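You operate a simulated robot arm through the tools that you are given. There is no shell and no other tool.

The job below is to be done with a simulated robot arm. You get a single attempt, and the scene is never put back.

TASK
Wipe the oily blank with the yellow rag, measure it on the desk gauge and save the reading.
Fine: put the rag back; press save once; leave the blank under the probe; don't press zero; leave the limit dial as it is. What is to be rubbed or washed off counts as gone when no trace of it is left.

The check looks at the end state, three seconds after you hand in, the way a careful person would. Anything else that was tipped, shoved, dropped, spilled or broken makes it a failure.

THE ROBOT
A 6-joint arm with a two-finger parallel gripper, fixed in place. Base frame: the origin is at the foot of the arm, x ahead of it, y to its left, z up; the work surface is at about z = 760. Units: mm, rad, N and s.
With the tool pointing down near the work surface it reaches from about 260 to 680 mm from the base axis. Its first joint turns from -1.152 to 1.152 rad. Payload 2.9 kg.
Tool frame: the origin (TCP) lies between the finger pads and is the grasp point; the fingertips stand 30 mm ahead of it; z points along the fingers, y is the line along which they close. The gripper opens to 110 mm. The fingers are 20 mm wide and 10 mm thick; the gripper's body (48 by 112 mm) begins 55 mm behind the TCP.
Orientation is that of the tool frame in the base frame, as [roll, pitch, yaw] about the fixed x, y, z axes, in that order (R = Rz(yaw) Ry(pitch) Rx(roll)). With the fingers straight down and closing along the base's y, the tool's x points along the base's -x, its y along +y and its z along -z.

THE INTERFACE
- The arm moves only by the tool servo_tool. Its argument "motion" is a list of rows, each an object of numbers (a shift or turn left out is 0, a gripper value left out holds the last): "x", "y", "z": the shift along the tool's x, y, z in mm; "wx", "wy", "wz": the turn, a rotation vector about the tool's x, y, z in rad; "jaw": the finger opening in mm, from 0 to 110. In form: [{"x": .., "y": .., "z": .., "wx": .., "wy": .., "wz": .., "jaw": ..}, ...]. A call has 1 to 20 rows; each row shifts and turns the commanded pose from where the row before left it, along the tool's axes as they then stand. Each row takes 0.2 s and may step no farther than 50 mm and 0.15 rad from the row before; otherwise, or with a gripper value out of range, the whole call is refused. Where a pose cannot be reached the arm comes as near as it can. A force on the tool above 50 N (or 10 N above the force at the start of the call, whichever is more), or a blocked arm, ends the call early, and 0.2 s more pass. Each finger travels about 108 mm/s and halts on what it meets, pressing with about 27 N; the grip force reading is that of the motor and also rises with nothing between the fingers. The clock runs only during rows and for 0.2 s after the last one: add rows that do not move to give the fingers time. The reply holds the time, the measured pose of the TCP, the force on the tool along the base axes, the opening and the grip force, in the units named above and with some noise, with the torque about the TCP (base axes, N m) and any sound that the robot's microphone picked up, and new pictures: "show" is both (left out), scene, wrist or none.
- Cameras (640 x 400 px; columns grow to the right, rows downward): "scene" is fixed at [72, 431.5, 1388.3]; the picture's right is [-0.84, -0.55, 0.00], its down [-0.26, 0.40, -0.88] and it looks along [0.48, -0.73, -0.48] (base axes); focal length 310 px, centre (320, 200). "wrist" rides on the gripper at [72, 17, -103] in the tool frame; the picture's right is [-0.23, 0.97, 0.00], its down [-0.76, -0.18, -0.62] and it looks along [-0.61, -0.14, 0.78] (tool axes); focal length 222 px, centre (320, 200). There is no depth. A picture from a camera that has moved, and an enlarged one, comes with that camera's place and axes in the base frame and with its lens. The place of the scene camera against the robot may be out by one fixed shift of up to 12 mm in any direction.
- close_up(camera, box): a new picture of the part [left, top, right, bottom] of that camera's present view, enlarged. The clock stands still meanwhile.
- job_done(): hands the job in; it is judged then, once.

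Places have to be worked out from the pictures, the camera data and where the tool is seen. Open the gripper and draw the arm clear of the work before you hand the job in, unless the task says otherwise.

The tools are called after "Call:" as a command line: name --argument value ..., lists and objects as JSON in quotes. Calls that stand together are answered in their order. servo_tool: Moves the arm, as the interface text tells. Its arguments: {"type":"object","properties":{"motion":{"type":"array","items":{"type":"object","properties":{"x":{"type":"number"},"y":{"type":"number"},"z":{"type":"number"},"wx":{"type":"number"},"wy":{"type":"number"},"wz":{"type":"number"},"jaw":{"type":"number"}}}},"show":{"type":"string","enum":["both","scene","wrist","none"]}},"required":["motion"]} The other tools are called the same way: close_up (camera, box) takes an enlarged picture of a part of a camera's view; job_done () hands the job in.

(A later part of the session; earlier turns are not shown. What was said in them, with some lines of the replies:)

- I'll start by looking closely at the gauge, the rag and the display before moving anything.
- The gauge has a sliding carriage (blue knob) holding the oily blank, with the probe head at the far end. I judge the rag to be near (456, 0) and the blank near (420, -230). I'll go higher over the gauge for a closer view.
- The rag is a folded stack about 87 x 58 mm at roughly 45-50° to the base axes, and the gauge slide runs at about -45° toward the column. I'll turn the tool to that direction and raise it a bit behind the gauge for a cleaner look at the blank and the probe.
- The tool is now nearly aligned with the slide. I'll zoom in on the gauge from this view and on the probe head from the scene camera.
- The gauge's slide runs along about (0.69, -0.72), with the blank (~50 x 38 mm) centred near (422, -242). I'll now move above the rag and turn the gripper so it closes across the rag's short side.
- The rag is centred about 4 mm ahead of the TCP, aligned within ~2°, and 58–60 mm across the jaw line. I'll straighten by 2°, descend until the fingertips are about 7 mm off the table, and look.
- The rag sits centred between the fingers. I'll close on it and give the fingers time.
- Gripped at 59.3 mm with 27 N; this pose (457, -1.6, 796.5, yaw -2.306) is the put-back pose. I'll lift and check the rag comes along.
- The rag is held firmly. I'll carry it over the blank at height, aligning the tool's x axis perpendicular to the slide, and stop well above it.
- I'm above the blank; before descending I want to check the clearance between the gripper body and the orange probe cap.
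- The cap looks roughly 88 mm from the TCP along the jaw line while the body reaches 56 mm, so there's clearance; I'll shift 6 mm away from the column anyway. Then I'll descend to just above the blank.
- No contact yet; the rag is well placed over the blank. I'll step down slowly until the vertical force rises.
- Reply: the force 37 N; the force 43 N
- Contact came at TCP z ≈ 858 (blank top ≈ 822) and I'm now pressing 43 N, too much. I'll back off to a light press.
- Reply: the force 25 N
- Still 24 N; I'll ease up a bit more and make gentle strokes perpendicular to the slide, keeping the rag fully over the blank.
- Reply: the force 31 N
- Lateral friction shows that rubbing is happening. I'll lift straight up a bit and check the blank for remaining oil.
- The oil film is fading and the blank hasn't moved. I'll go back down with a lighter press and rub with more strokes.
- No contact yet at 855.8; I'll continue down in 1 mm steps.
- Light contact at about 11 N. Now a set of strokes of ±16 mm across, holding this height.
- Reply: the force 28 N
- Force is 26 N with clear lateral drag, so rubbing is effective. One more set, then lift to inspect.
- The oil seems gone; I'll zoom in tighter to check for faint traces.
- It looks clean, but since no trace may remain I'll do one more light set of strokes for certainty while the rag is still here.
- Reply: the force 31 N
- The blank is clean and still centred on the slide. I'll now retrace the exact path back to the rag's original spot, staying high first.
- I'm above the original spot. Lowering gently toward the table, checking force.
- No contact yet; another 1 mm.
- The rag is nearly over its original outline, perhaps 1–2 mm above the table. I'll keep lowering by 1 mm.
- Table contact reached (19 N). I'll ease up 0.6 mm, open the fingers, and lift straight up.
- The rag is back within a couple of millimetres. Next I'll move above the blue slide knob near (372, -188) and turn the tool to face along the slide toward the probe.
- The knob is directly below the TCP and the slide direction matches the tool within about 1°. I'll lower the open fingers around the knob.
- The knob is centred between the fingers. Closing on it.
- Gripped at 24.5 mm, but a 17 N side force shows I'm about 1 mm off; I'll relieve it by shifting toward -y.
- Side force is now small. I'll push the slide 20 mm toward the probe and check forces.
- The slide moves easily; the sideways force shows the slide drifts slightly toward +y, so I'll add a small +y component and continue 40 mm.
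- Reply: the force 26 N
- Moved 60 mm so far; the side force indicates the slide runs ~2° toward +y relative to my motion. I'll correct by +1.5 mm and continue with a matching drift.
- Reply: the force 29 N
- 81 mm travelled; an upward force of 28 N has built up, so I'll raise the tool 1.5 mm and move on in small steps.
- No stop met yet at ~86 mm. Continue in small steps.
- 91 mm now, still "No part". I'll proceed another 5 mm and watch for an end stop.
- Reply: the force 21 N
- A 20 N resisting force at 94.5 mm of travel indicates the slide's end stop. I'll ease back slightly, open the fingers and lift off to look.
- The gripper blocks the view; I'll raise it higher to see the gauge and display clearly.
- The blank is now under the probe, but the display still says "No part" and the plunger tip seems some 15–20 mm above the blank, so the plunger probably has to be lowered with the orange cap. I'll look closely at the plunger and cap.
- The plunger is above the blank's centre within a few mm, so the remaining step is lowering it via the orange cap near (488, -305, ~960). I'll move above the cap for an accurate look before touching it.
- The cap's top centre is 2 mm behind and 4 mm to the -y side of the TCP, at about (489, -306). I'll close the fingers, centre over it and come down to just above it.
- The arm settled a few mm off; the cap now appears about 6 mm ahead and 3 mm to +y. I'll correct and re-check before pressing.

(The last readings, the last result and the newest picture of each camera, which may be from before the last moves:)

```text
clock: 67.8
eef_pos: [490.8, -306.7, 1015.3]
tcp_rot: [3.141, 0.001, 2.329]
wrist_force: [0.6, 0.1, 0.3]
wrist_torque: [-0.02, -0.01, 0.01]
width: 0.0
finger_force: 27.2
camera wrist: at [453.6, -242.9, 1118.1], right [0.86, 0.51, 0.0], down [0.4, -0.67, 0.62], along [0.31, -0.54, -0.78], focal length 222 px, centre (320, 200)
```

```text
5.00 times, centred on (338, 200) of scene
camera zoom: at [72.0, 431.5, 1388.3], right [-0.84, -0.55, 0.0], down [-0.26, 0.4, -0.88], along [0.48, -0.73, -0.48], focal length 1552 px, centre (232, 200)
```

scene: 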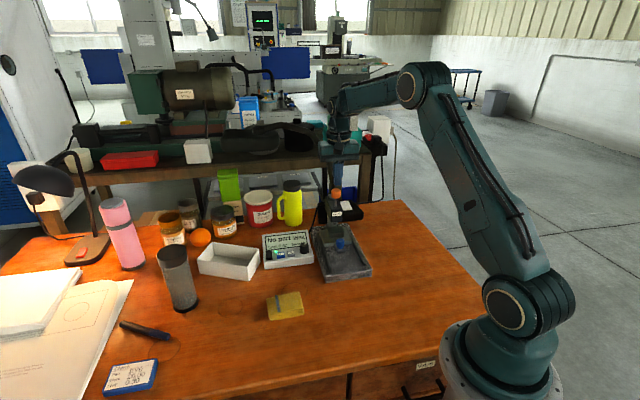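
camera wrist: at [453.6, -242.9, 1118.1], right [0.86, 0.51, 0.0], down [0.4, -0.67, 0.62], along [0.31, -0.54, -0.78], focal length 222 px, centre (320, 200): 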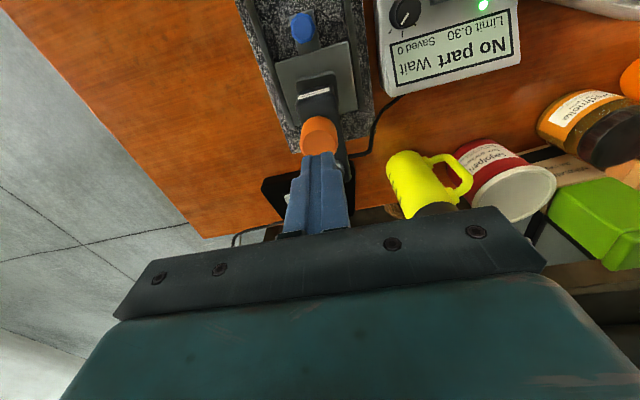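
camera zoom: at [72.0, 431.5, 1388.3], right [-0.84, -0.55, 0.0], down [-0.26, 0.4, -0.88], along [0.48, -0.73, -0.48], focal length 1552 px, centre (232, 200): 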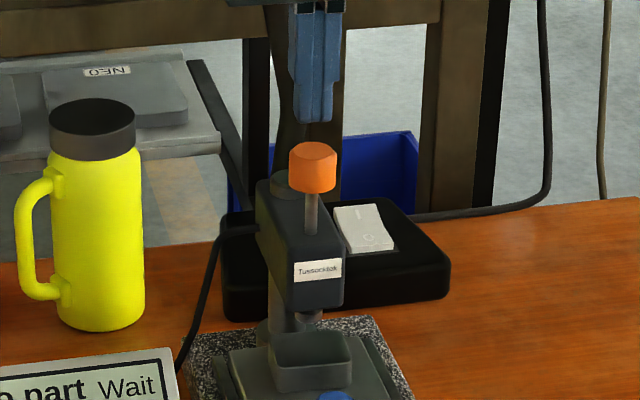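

Now nearly centred (about 2 mm past). I'll nudge back 1.5 mm and come down to a few mm above the cap.

Call:
servo_tool --motion '[{"x": 1.5, "y": -0.6}, {"z": 10}, {"z": 9}, {}]' --show "wrist"

Call:
close_up --camera "scene" --box '[310, 160, 365, 240]'

```text
clock: 68.8
eef_pos: [489.5, -307.7, 995.3]
tcp_rot: [-3.142, 0.001, 2.329]
wrist_force: [-1.9, -1.6, 2.3]
wrist_torque: [-0.04, 0.03, 0.02]
width: 0.1
finger_force: 27.2
camera wrist: at [451.6, -242.5, 1098.7], right [0.86, 0.5, 0.0], down [0.39, -0.68, 0.62], along [0.31, -0.54, -0.78], focal length 222 px, centre (320, 200)
```

wrist: 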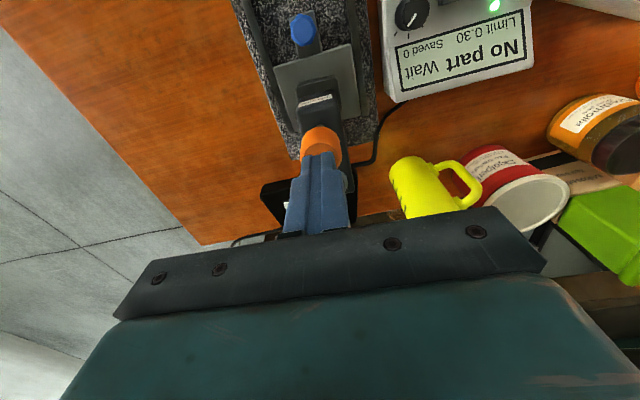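

```text
5.00 times, centred on (338, 200) of scene
camera zoom: at [71.9, 431.5, 1388.3], right [-0.84, -0.55, 0.0], down [-0.26, 0.4, -0.88], along [0.48, -0.73, -0.48], focal length 1552 px, centre (232, 200)
```

zoom: 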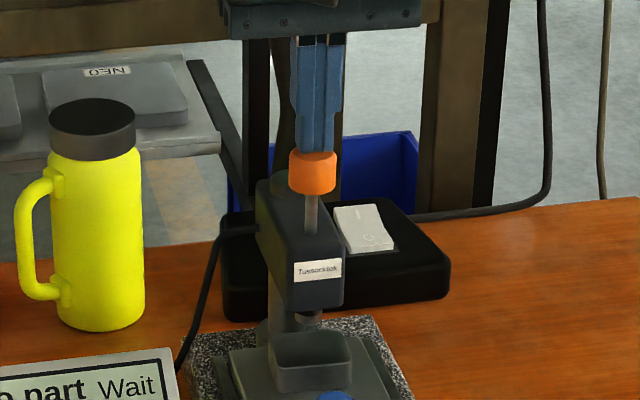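

The fingertips appear to be just touching the cap (2–3 N). I'll press down in small steps and watch force and display.

Call:
servo_tool --motion '[{"z": 2}, {"z": 2}, {}]' --show "wrist"

Call:
close_up --camera "scene" --box '[270, 180, 365, 260]'

```text
clock: 69.6
eef_pos: [489.8, -306.9, 991.5]
tcp_rot: [3.141, 0.001, 2.33]
wrist_force: [0.0, 0.9, 0.4]
wrist_torque: [0.03, 0.04, -0.01]
width: 0.1
finger_force: 26.4
camera wrist: at [451.9, -242.7, 1094.4], right [0.86, 0.51, 0.0], down [0.4, -0.68, 0.62], along [0.31, -0.54, -0.78], focal length 222 px, centre (320, 200)
```

wrist: 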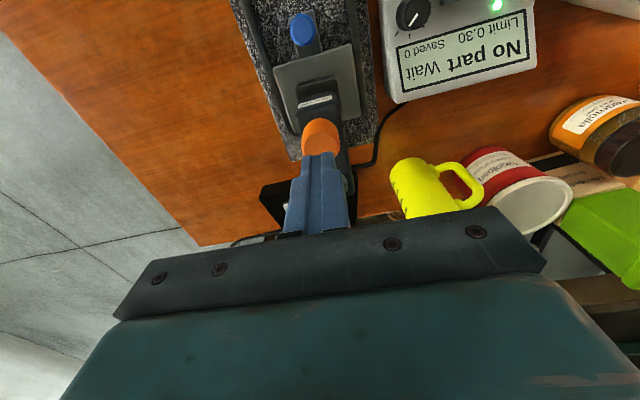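

```text
5.00 times, centred on (318, 220) of scene
camera zoom: at [72.0, 431.5, 1388.3], right [-0.84, -0.55, 0.0], down [-0.26, 0.4, -0.88], along [0.48, -0.73, -0.48], focal length 1552 px, centre (332, 100)
```

zoom: 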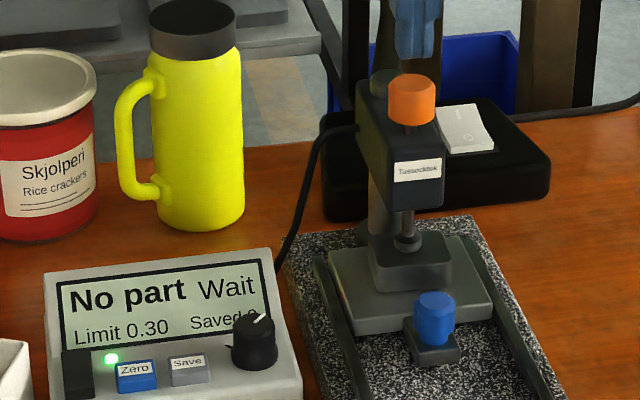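

The plunger dropped by itself: its tip now rests on the blank and the cap sits lower. I'll lift away and wait a little to see the display settle.

Call:
servo_tool --motion '[{"z": -20}, {"z": -30}, {"z": -30}, {}, {}, {}]' --show "wrist"

Call:
close_up --camera "scene" --box '[255, 180, 375, 270]'

Call:
close_up --camera "scene" --box '[320, 185, 360, 250]'

```text
clock: 71.0
eef_pos: [489.7, -303.7, 1070.4]
tcp_rot: [-3.141, 0.001, 2.33]
wrist_force: [-0.2, 0.3, -0.3]
wrist_torque: [-0.01, -0.02, -0.01]
width: 0.2
finger_force: 26.9
camera wrist: at [451.7, -239.9, 1173.5], right [0.86, 0.51, 0.0], down [0.4, -0.67, 0.62], along [0.31, -0.54, -0.78], focal length 222 px, centre (320, 200)
```

wrist: 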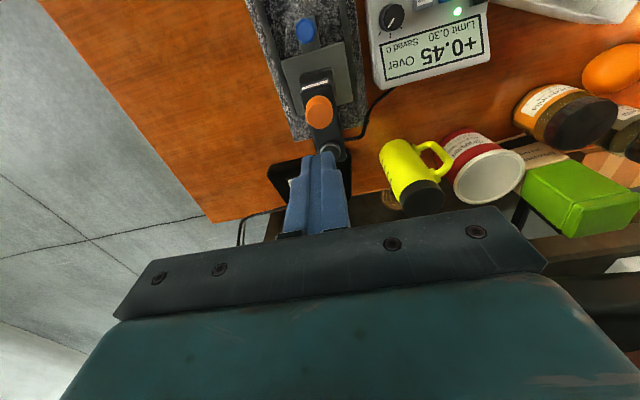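

```text
4.44 times, centred on (315, 225) of scene
camera zoom: at [72.0, 431.5, 1388.3], right [-0.84, -0.55, 0.0], down [-0.26, 0.4, -0.88], along [0.48, -0.73, -0.48], focal length 1379 px, centre (342, 89)
```

zoom: 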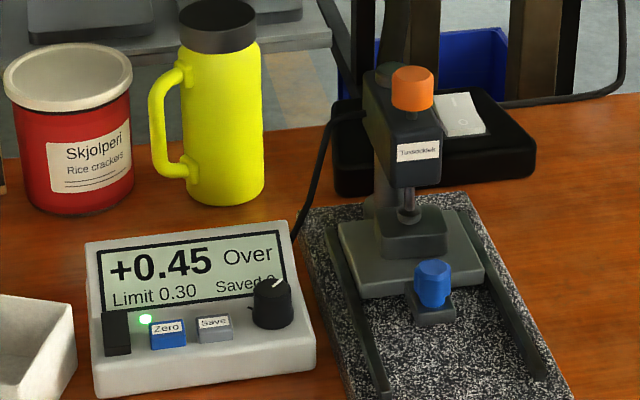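

```text
6.15 times, centred on (340, 218) of scene
camera zoom: at [72.0, 431.5, 1388.3], right [-0.84, -0.55, 0.0], down [-0.26, 0.4, -0.88], along [0.48, -0.73, -0.48], focal length 1910 px, centre (197, 92)
```

zoom: 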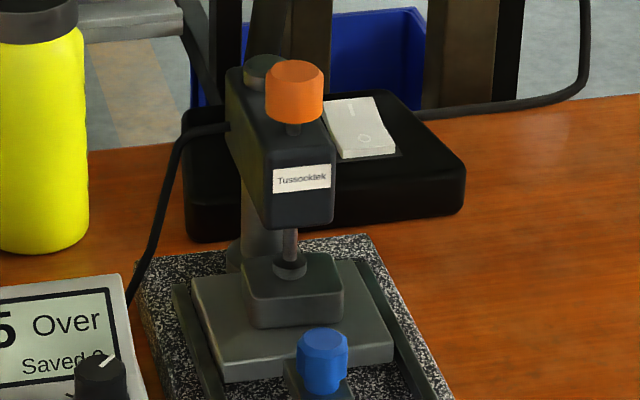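

The gauge now reads +0.45 "Over" (limit 0.30), saved 0. Next I'll move above the Save button, near (549, -153), and take a careful look before pressing.

Call:
servo_tool --motion '[{"x": 17.15, "y": 36.7}, {"x": 17.15, "y": 36.7}, {"x": 17.15, "y": 36.7}, {"x": 17.15, "y": 36.8}, {"z": 35}, {"z": 35}, {"z": 30}, {}, {}]' --show "both"

Call:
close_up --camera "wrist" --box '[230, 60, 430, 200]'

Call:
close_up --camera "scene" --box '[255, 180, 375, 280]'

```text
clock: 73.0
eef_pos: [547.9, -158.7, 974.5]
tcp_rot: [3.141, 0.001, 2.33]
wrist_force: [-0.5, 0.2, -0.1]
wrist_torque: [0.01, -0.03, -0.04]
width: 0.1
finger_force: 27.7
camera wrist: at [511.3, -94.4, 1076.8], right [0.86, 0.51, 0.0], down [0.4, -0.68, 0.62], along [0.31, -0.54, -0.78], focal length 222 px, centre (320, 200)
```

scene: 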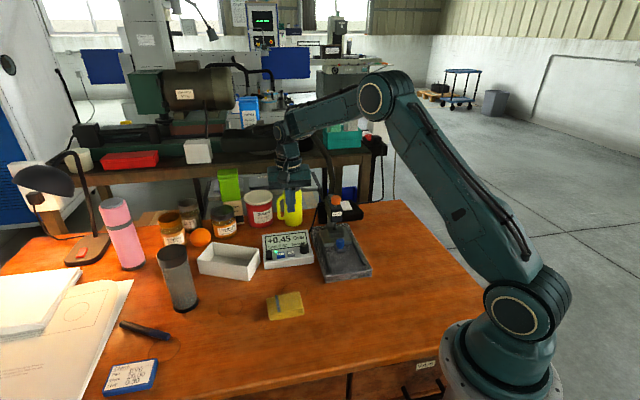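
wrist: 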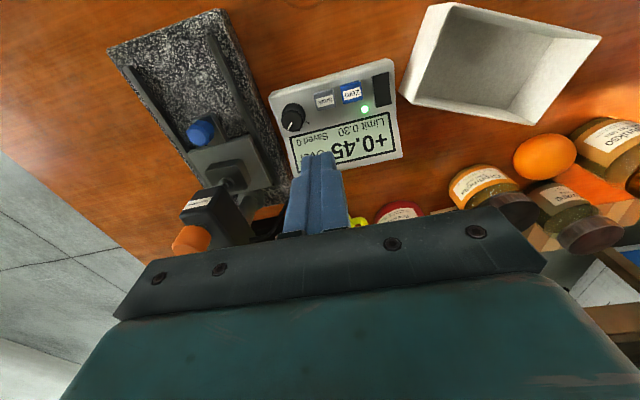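

```text
2.86 times, centred on (330, 130) of wrist
camera zoom: at [511.3, -94.4, 1076.8], right [0.86, 0.51, 0.0], down [0.4, -0.68, 0.62], along [0.31, -0.54, -0.78], focal length 635 px, centre (291, 400)
```

zoom: 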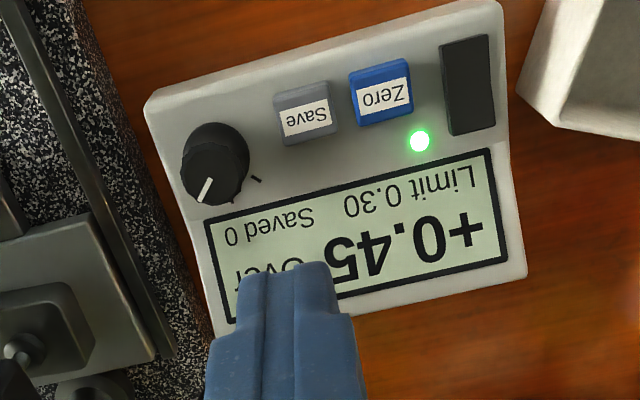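

```text
4.00 times, centred on (315, 230) of scene
camera zoom: at [72.0, 431.5, 1388.3], right [-0.84, -0.55, 0.0], down [-0.26, 0.4, -0.88], along [0.48, -0.73, -0.48], focal length 1241 px, centre (340, 80)
```

zoom: 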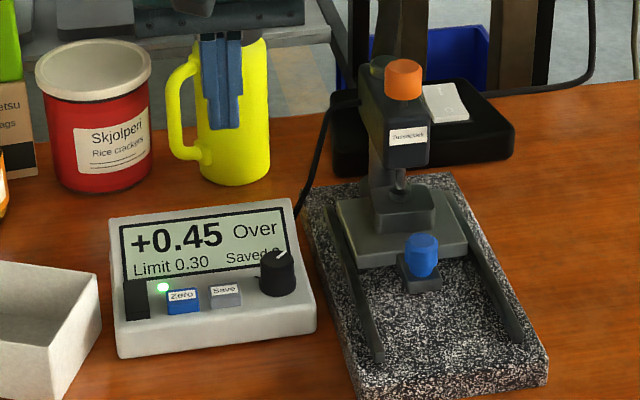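

The reading is steady at +0.45 Over. The Save button is 6.5 mm to +y of the TCP, Zero is 31 mm farther, and the dial is 42 mm on the other side. I'll centre over Save and descend to about 15 mm above it.

Call:
servo_tool --motion '[{"y": 6.3, "x": -0.4}, {"z": 40}, {"z": 40}, {"z": 30}, {"z": 10}, {}, {}]' --show "both"

Call:
close_up --camera "wrist" --box '[230, 80, 430, 220]'

Call:
close_up --camera "scene" --box '[260, 210, 320, 275]'

```text
clock: 74.6
eef_pos: [552.8, -152.8, 852.4]
tcp_rot: [-3.141, 0.0, 2.328]
wrist_force: [0.4, 0.0, 0.2]
wrist_torque: [0.03, -0.01, 0.02]
width: 0.0
finger_force: 27.1
camera wrist: at [515.8, -88.2, 955.2], right [0.86, 0.51, 0.0], down [0.4, -0.67, 0.62], along [0.31, -0.54, -0.78], focal length 222 px, centre (320, 200)
```

scene: 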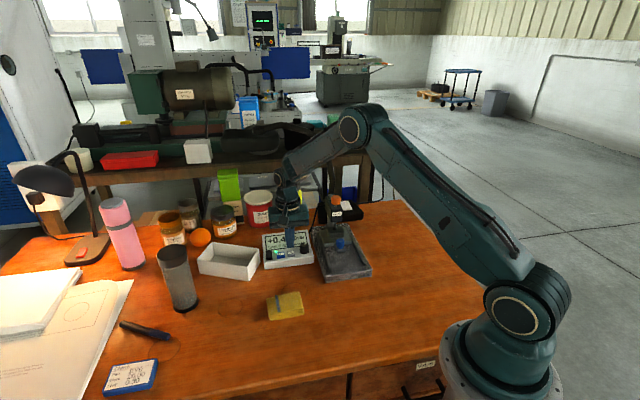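
wrist: 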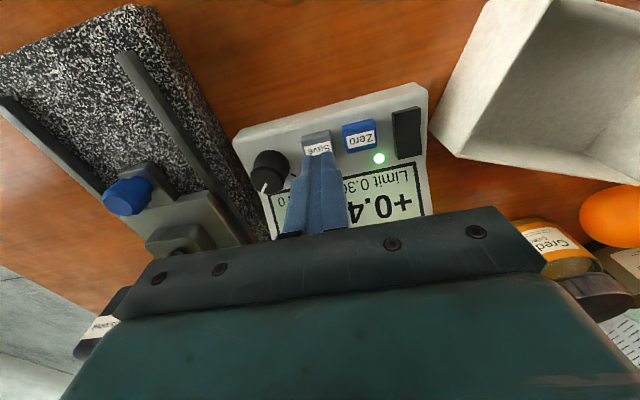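

```text
2.86 times, centred on (330, 150) of wrist
camera zoom: at [515.8, -88.2, 955.2], right [0.86, 0.51, 0.0], down [0.4, -0.67, 0.62], along [0.31, -0.54, -0.78], focal length 635 px, centre (291, 343)
```

zoom: 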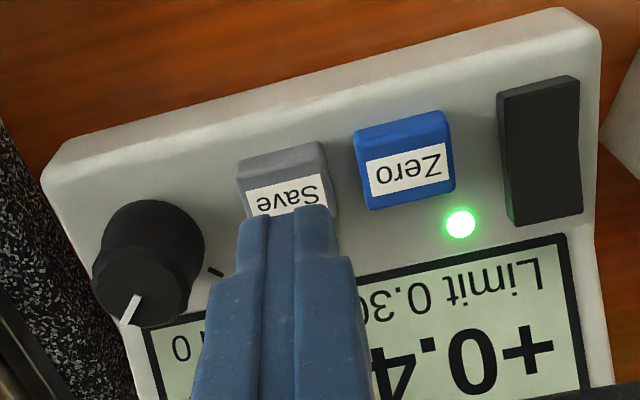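

```text
6.15 times, centred on (290, 242) of scene
camera zoom: at [72.0, 431.5, 1388.3], right [-0.84, -0.55, 0.0], down [-0.26, 0.4, -0.88], along [0.48, -0.73, -0.48], focal length 1910 px, centre (505, -62)
```

zoom: 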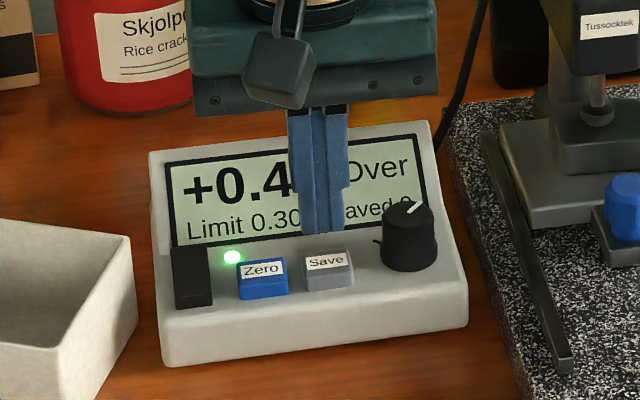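

The closed fingertips are right over Save, well clear of Zero and the dial. I'll shift 2.5 mm toward the front edge (away from the display slope) and step down.

Call:
servo_tool --motion '[{"x": 2.5}, {"z": 5}, {"z": 3}, {}]' --show "none"

Call:
close_up --camera "scene" --box '[260, 210, 320, 275]'

Call:
close_up --camera "wrist" --box '[230, 80, 430, 220]'

```text
clock: 75.6
eef_pos: [550.6, -150.1, 844.3]
tcp_rot: [3.142, 0.001, 2.331]
wrist_force: [-0.4, 0.7, -0.1]
wrist_torque: [-0.02, -0.02, 0.01]
width: 0.3
finger_force: 26.8
```

```text
6.15 times, centred on (290, 242) of scene
camera zoom: at [72.0, 431.5, 1388.3], right [-0.84, -0.55, 0.0], down [-0.26, 0.4, -0.88], along [0.48, -0.73, -0.48], focal length 1910 px, centre (505, -62)
```

zoom: 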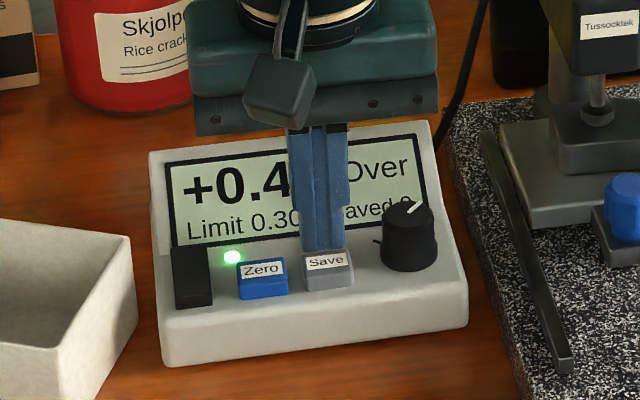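

```text
2.86 times, centred on (330, 150) of wrist
camera zoom: at [514.4, -86.1, 946.6], right [0.86, 0.51, 0.0], down [0.4, -0.67, 0.62], along [0.31, -0.54, -0.78], focal length 635 px, centre (291, 343)
```

zoom: 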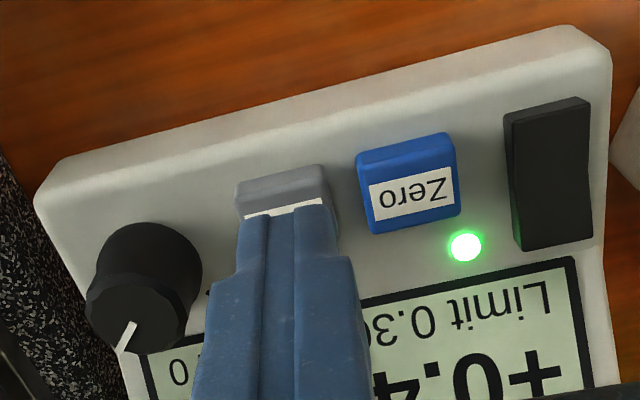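

Still a few mm above the button, centred on it. I'll shift 1 mm away from Zero and keep stepping down.

Call:
servo_tool --motion '[{"y": -1, "z": 2}, {"z": 2}, {}]' --show "none"

Call:
close_up --camera "scene" --box '[260, 210, 320, 275]'

```text
clock: 76.4
eef_pos: [549.9, -150.4, 839.5]
tcp_rot: [-3.141, -0.001, 2.33]
wrist_force: [0.1, -0.7, -0.3]
wrist_torque: [0.02, 0.01, -0.01]
width: 0.1
finger_force: 27.2
```

```text
6.15 times, centred on (290, 242) of scene
camera zoom: at [72.0, 431.5, 1388.3], right [-0.84, -0.55, 0.0], down [-0.26, 0.4, -0.88], along [0.48, -0.73, -0.48], focal length 1910 px, centre (505, -62)
```

zoom: 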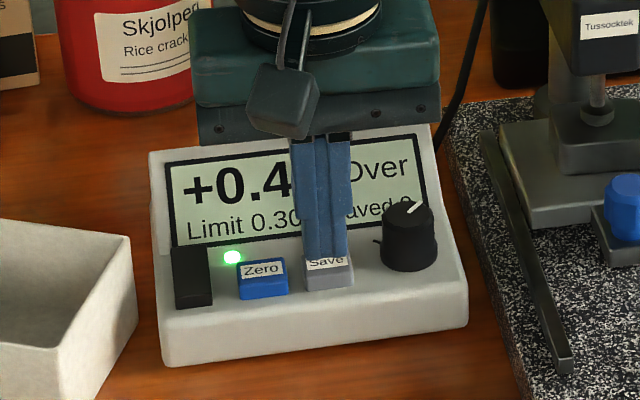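

No contact yet (tips near z 809). Another 2 mm.

Call:
servo_tool --motion '[{"z": 2}, {}]' --show "none"

Call:
close_up --camera "scene" --box '[260, 210, 320, 275]'

```text
clock: 77.0
eef_pos: [550.9, -150.8, 838.0]
tcp_rot: [-3.141, 0.0, 2.328]
wrist_force: [0.1, 0.9, 0.2]
wrist_torque: [-0.01, 0.02, -0.01]
width: 0.0
finger_force: 26.9
```

```text
6.15 times, centred on (290, 242) of scene
camera zoom: at [72.0, 431.5, 1388.3], right [-0.84, -0.55, 0.0], down [-0.26, 0.4, -0.88], along [0.48, -0.73, -0.48], focal length 1910 px, centre (505, -62)
```

zoom: 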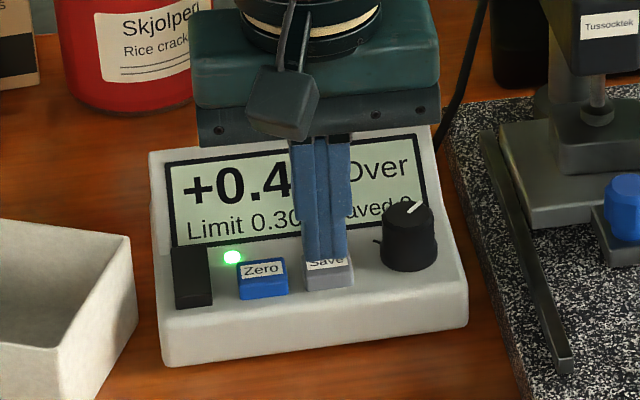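

Call:
servo_tool --motion '[{"z": 2}, {}]' --show "none"

Call:
close_up --camera "scene" --box '[260, 210, 320, 275]'

```text
clock: 77.6
eef_pos: [551.3, -152.4, 836.1]
tcp_rot: [-3.14, 0.001, 2.329]
wrist_force: [-0.3, 0.4, -0.9]
wrist_torque: [0.0, 0.0, -0.03]
width: 0.1
finger_force: 26.8
```

```text
6.15 times, centred on (290, 242) of scene
camera zoom: at [72.0, 431.5, 1388.3], right [-0.84, -0.55, 0.0], down [-0.26, 0.4, -0.88], along [0.48, -0.73, -0.48], focal length 1910 px, centre (505, -62)
```

zoom: 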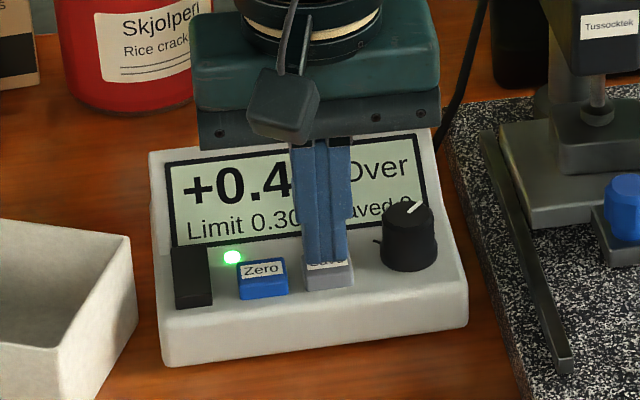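

Tips at about z 806, still no contact force. Continuing in 1.5 mm steps.

Call:
servo_tool --motion '[{"z": 1.5}, {}]' --show "none"

Call:
close_up --camera "scene" --box '[260, 210, 320, 275]'

```text
clock: 78.2
eef_pos: [550.9, -150.3, 833.0]
tcp_rot: [-3.141, 0.0, 2.33]
wrist_force: [0.4, -0.2, -0.8]
wrist_torque: [0.03, -0.04, 0.02]
width: 0.0
finger_force: 27.2
```

```text
6.15 times, centred on (290, 242) of scene
camera zoom: at [72.0, 431.5, 1388.3], right [-0.84, -0.55, 0.0], down [-0.26, 0.4, -0.88], along [0.48, -0.73, -0.48], focal length 1910 px, centre (505, -62)
```

zoom: 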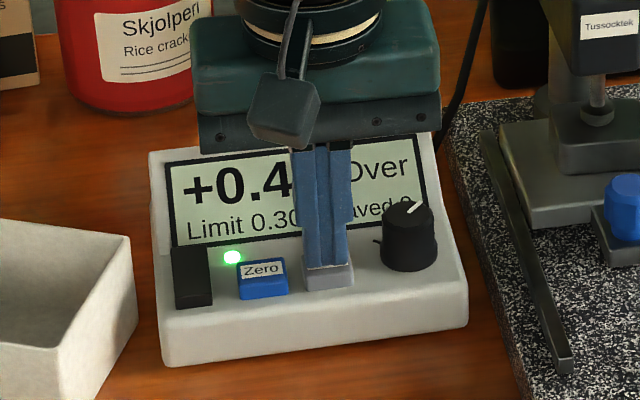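

Call:
servo_tool --motion '[{"z": 1.5}, {}]' --show "none"

Call:
close_up --camera "scene" --box '[260, 210, 320, 275]'

```text
clock: 78.8
eef_pos: [551.8, -149.3, 832.4]
tcp_rot: [3.142, -0.001, 2.33]
wrist_force: [0.2, 0.4, -0.5]
wrist_torque: [0.0, -0.03, -0.02]
width: 0.3
finger_force: 26.9
```

```text
6.15 times, centred on (290, 242) of scene
camera zoom: at [72.0, 431.5, 1388.3], right [-0.84, -0.55, 0.0], down [-0.26, 0.4, -0.88], along [0.48, -0.73, -0.48], focal length 1910 px, centre (505, -62)
```

zoom: 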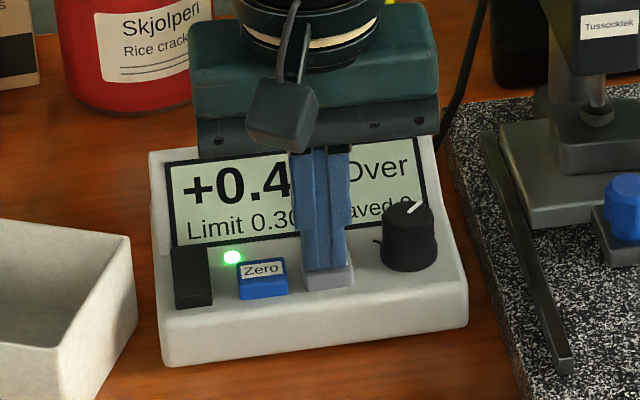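

Still no contact force; next 1.5 mm.

Call:
servo_tool --motion '[{"z": 1.5}, {}]' --show "wrist"

Call:
close_up --camera "wrist" --box '[230, 80, 430, 220]'

Call:
close_up --camera "scene" --box '[260, 210, 320, 275]'

```text
clock: 79.4
eef_pos: [551.9, -149.9, 829.7]
tcp_rot: [-3.141, -0.001, 2.33]
wrist_force: [-0.9, -0.5, -0.8]
wrist_torque: [0.01, 0.01, 0.02]
width: 0.2
finger_force: 27.9
camera wrist: at [514.4, -86.2, 932.7], right [0.86, 0.51, 0.0], down [0.4, -0.67, 0.62], along [0.31, -0.54, -0.78], focal length 222 px, centre (320, 200)
```

wrist: 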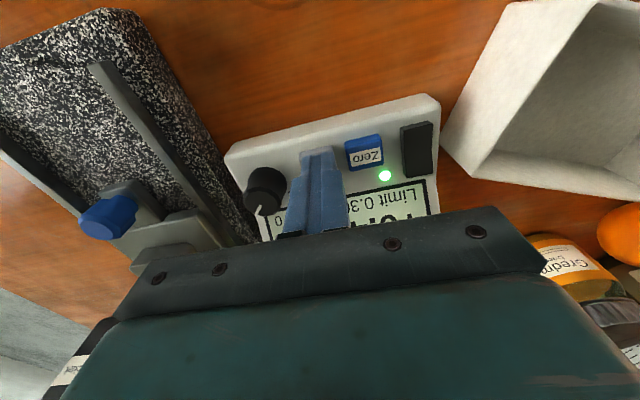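

```text
2.86 times, centred on (330, 150) of wrist
camera zoom: at [514.4, -86.2, 932.7], right [0.86, 0.51, 0.0], down [0.4, -0.67, 0.62], along [0.31, -0.54, -0.78], focal length 635 px, centre (291, 343)
```

zoom: 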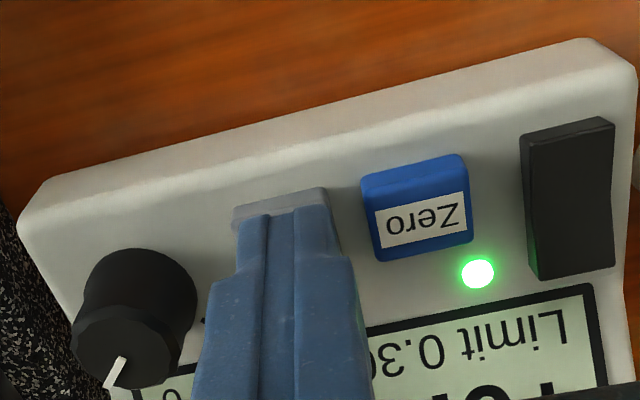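

```text
6.15 times, centred on (290, 242) of scene
camera zoom: at [72.0, 431.5, 1388.3], right [-0.84, -0.55, 0.0], down [-0.26, 0.4, -0.88], along [0.48, -0.73, -0.48], focal length 1910 px, centre (505, -62)
```

zoom: 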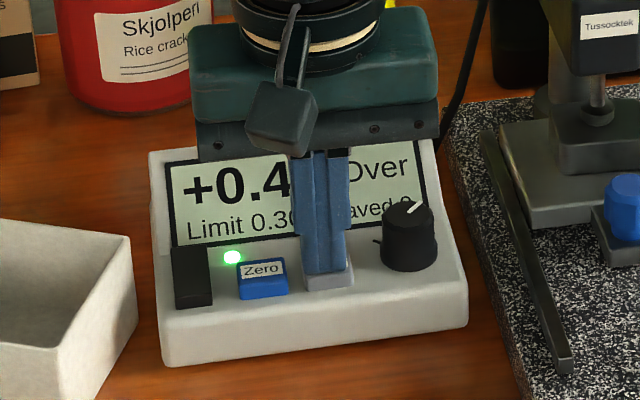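

No contact reaction yet and saved count is hidden by the fingers; continuing slowly.

Call:
servo_tool --motion '[{"z": 1.2}, {}]' --show "none"

Call:
close_up --camera "scene" --box '[282, 228, 312, 258]'

```text
clock: 80.0
eef_pos: [550.6, -150.9, 830.5]
tcp_rot: [3.141, 0.0, 2.331]
wrist_force: [0.1, 1.5, 0.9]
wrist_torque: [0.03, 0.03, 0.01]
width: 0.0
finger_force: 26.7
```

```text
13.33 times, centred on (297, 243) of scene
camera zoom: at [72.0, 431.6, 1388.3], right [-0.84, -0.55, 0.0], down [-0.26, 0.4, -0.88], along [0.48, -0.73, -0.48], focal length 4137 px, centre (627, -373)
```

zoom: 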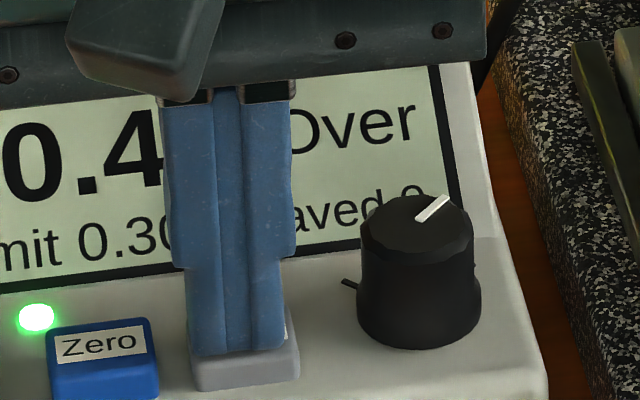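

The fingertips look to be meeting the button top now (≈1 N). I'll press further in 1 mm steps, checking the saved count beside the dial.

Call:
servo_tool --motion '[{"z": 1}, {}]' --show "none"

Call:
close_up --camera "scene" --box '[282, 228, 312, 258]'

```text
clock: 80.6
eef_pos: [551.3, -152.3, 828.8]
tcp_rot: [-3.14, 0.0, 2.329]
wrist_force: [-0.9, 0.8, 1.6]
wrist_torque: [0.04, -0.02, 0.02]
width: 0.0
finger_force: 26.9
heard: click
```

```text
13.33 times, centred on (297, 243) of scene
camera zoom: at [72.0, 431.6, 1388.3], right [-0.84, -0.55, 0.0], down [-0.26, 0.4, -0.88], along [0.48, -0.73, -0.48], focal length 4137 px, centre (627, -373)
```

zoom: 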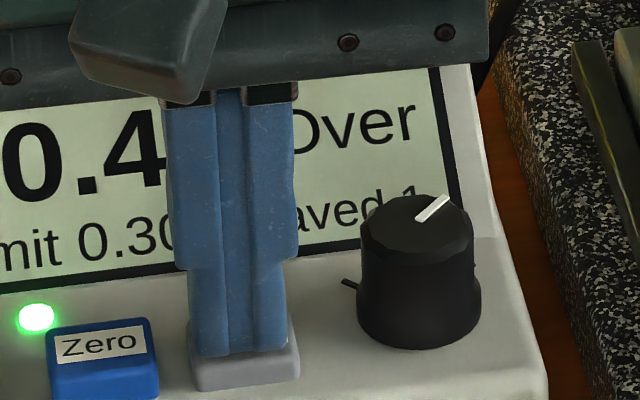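

A click was heard and the count now shows "1". I'll lift straight off smoothly, go high, and inspect everything.

Call:
servo_tool --motion '[{"z": -15}, {"z": -35}, {"z": -45}, {"z": -45}, {"z": -45}, {}]' --show "both"

Call:
close_up --camera "wrist" --box '[170, 30, 450, 200]'

Call:
close_up --camera "scene" --box '[250, 180, 390, 290]'

```text
clock: 82.0
eef_pos: [549.6, -149.6, 1016.9]
tcp_rot: [-3.141, -0.001, 2.331]
wrist_force: [1.1, -0.5, 0.3]
wrist_torque: [0.01, 0.01, 0.02]
width: 0.1
finger_force: 27.0
camera wrist: at [512.0, -85.5, 1118.6], right [0.86, 0.51, 0.0], down [0.4, -0.67, 0.62], along [0.31, -0.54, -0.78], focal length 222 px, centre (320, 200)
```

scene: 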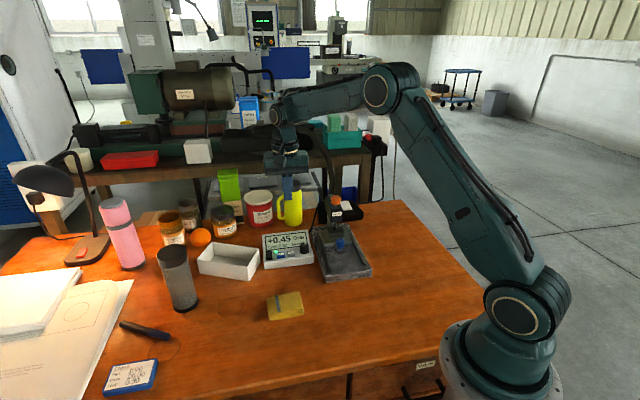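
wrist: 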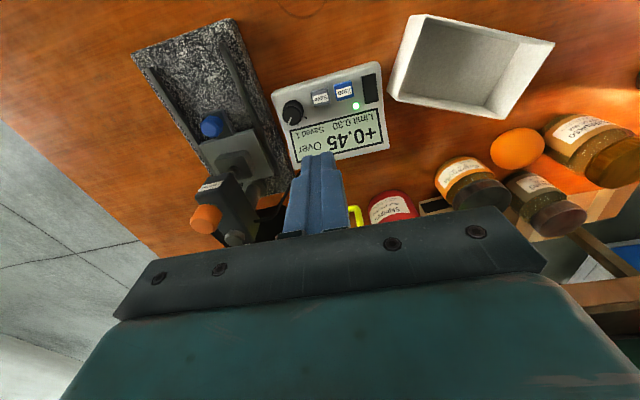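

```text
2.29 times, centred on (310, 115) of wrist
camera zoom: at [512.0, -85.5, 1118.6], right [0.86, 0.51, 0.0], down [0.4, -0.67, 0.62], along [0.31, -0.54, -0.78], focal length 508 px, centre (343, 394)
```

zoom: 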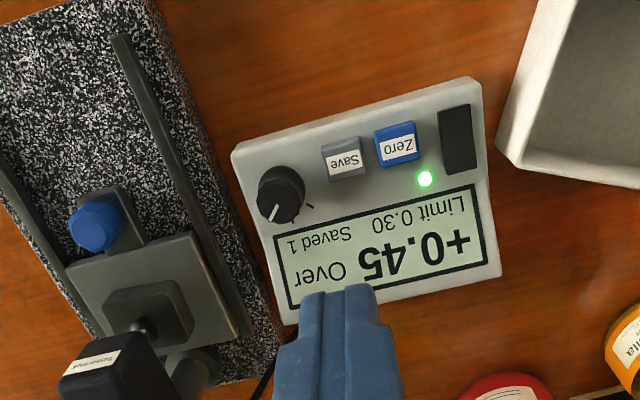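

```text
3.64 times, centred on (320, 235) of scene
camera zoom: at [72.0, 431.5, 1388.3], right [-0.84, -0.55, 0.0], down [-0.26, 0.4, -0.88], along [0.48, -0.73, -0.48], focal length 1128 px, centre (320, 73)
```

zoom: 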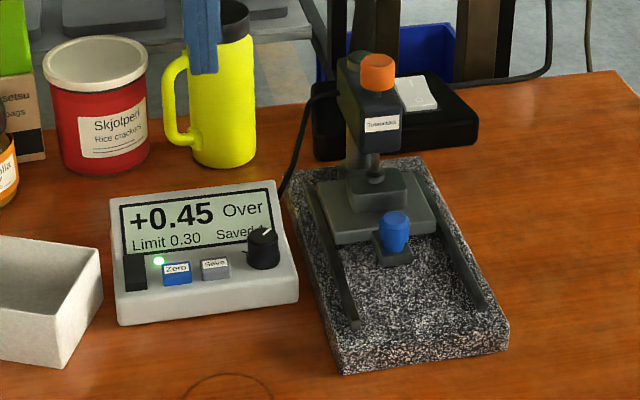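

Saved 1, reading +0.45 Over, Zero untouched and dial unchanged. I'll open the gripper, withdraw to near the start pose, and do a final inspection.

Call:
servo_tool --motion '[{"z": -40}, {"x": 27.6, "y": 9, "z": -25, "jaw": 40}, {"x": 27.6, "y": 9, "z": -25, "jaw": 80}, {"x": 27.6, "y": 9, "z": -25, "jaw": 110}, {"x": 27.6, "y": 9, "z": -25}, {"x": 27.6, "y": 9, "z": -15}, {}, {}]' --show "both"

Call:
close_up --camera "scene" --box '[320, 185, 370, 285]'

Call:
close_up --camera "scene" --box '[330, 222, 356, 245]'

Call:
close_up --camera "scene" --box '[250, 280, 320, 325]'

Call:
close_up --camera "scene" --box '[255, 220, 320, 275]'

```text
clock: 83.8
eef_pos: [489.5, -20.9, 1171.6]
tcp_rot: [-3.141, 0.001, 2.328]
wrist_force: [0.1, -0.7, 0.8]
wrist_torque: [0.03, -0.01, -0.01]
width: 110.1
finger_force: 0.0
camera wrist: at [452.2, 43.1, 1274.2], right [0.86, 0.5, 0.0], down [0.4, -0.67, 0.62], along [0.31, -0.54, -0.78], focal length 222 px, centre (320, 200)
```

scene: 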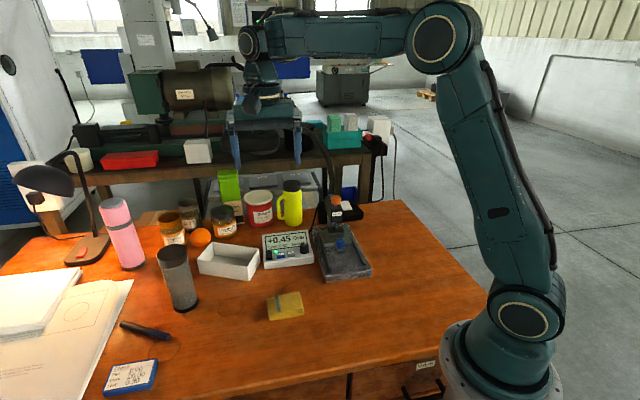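
wrist: 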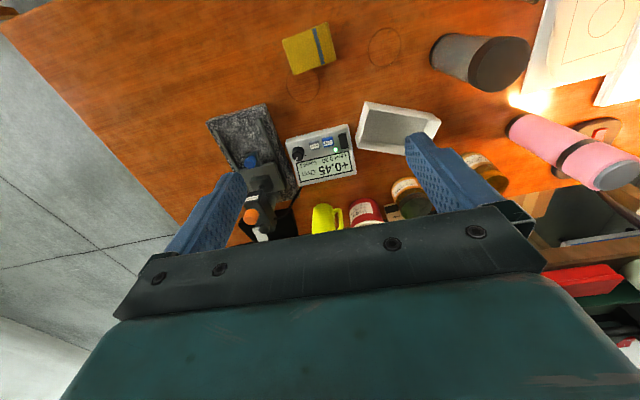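

```text
4.00 times, centred on (345, 235) of scene
camera zoom: at [72.0, 431.6, 1388.3], right [-0.84, -0.55, 0.0], down [-0.26, 0.4, -0.88], along [0.48, -0.73, -0.48], focal length 1241 px, centre (220, 60)
```

zoom: 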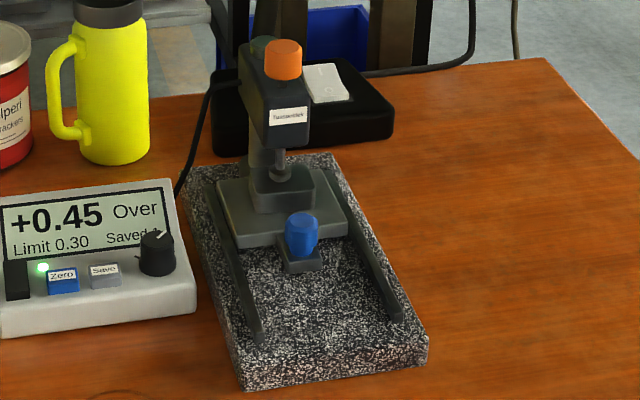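

```text
16.00 times, centred on (343, 234) of scene
camera zoom: at [72.0, 431.6, 1388.3], right [-0.84, -0.55, 0.0], down [-0.26, 0.4, -0.88], along [0.48, -0.73, -0.48], focal length 4965 px, centre (-48, -336)
```

zoom: 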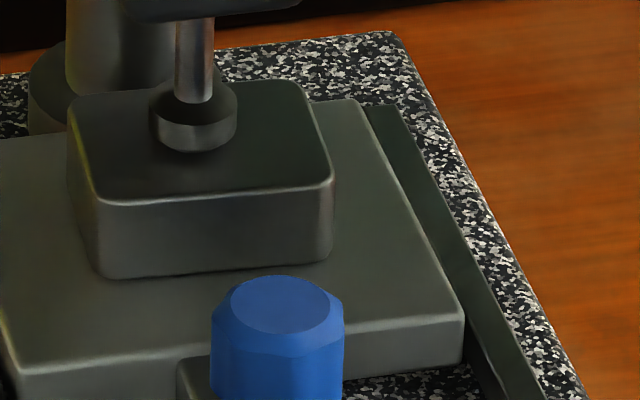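

```text
8.89 times, centred on (285, 302) of scene
camera zoom: at [72.0, 431.6, 1388.3], right [-0.84, -0.55, 0.0], down [-0.26, 0.4, -0.88], along [0.48, -0.73, -0.48], focal length 2758 px, centre (631, -711)
```

zoom: 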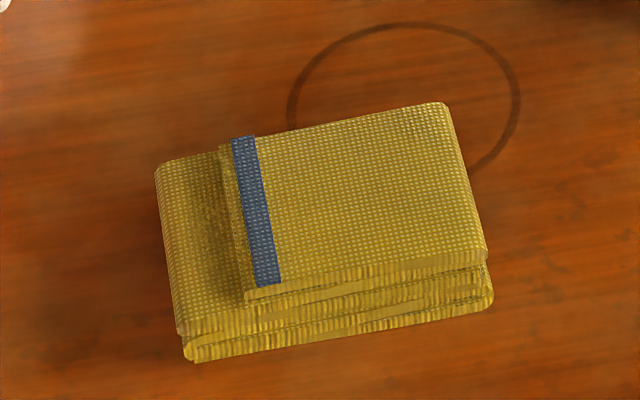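

```text
7.27 times, centred on (288, 248) of scene
camera zoom: at [72.0, 431.6, 1388.3], right [-0.84, -0.55, 0.0], down [-0.26, 0.4, -0.88], along [0.48, -0.73, -0.48], focal length 2257 px, centre (556, -146)
```

zoom: 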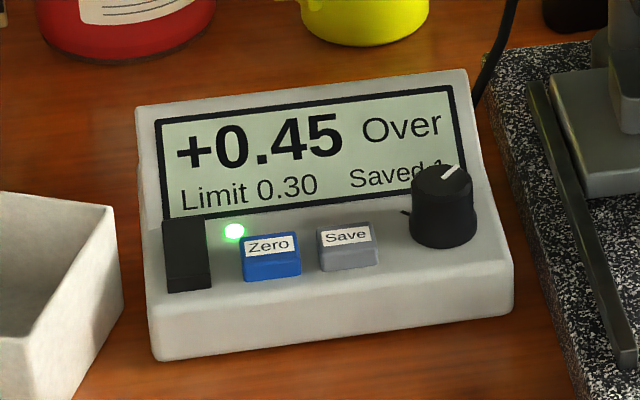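

Final check: the blank is clean and sits under the lowered probe. The display shows +0.45 Over with Saved 1, the dial still reads 0.30, and the rag is back in its place. The arm is clear with the gripper open, so I'm handing in.

Call:
job_done

```text
The job is handed in.
```

The blank is wiped clean and measured, and the reading is saved. The gauge shows **+0.45, marked "Over"** against the 0.30 limit, and the saved count is 1.

- **Wiping:** no oil trace was visible on the blank in close-up views after four rounds of rubbing. At first contact I pressed harder than intended, about 43 N. The rag slid up a few millimetres in the fingers, but the blank did not visibly move.
- **Measuring:** I pushed the slide in until it met resistance, which I took as the end stop. The display still read "No part", so I pressed the orange cap and the probe dropped onto the blank. The blank is still under the probe.
- **Save, zero and dial:** I pressed Save once, did not touch Zero, and the limit dial is unchanged.
- **Rag:** it is back in its original spot, within about 2 mm.
- **Everything else:** nothing else was knocked or moved that I could see. The arm is clear of the work with the gripper open.
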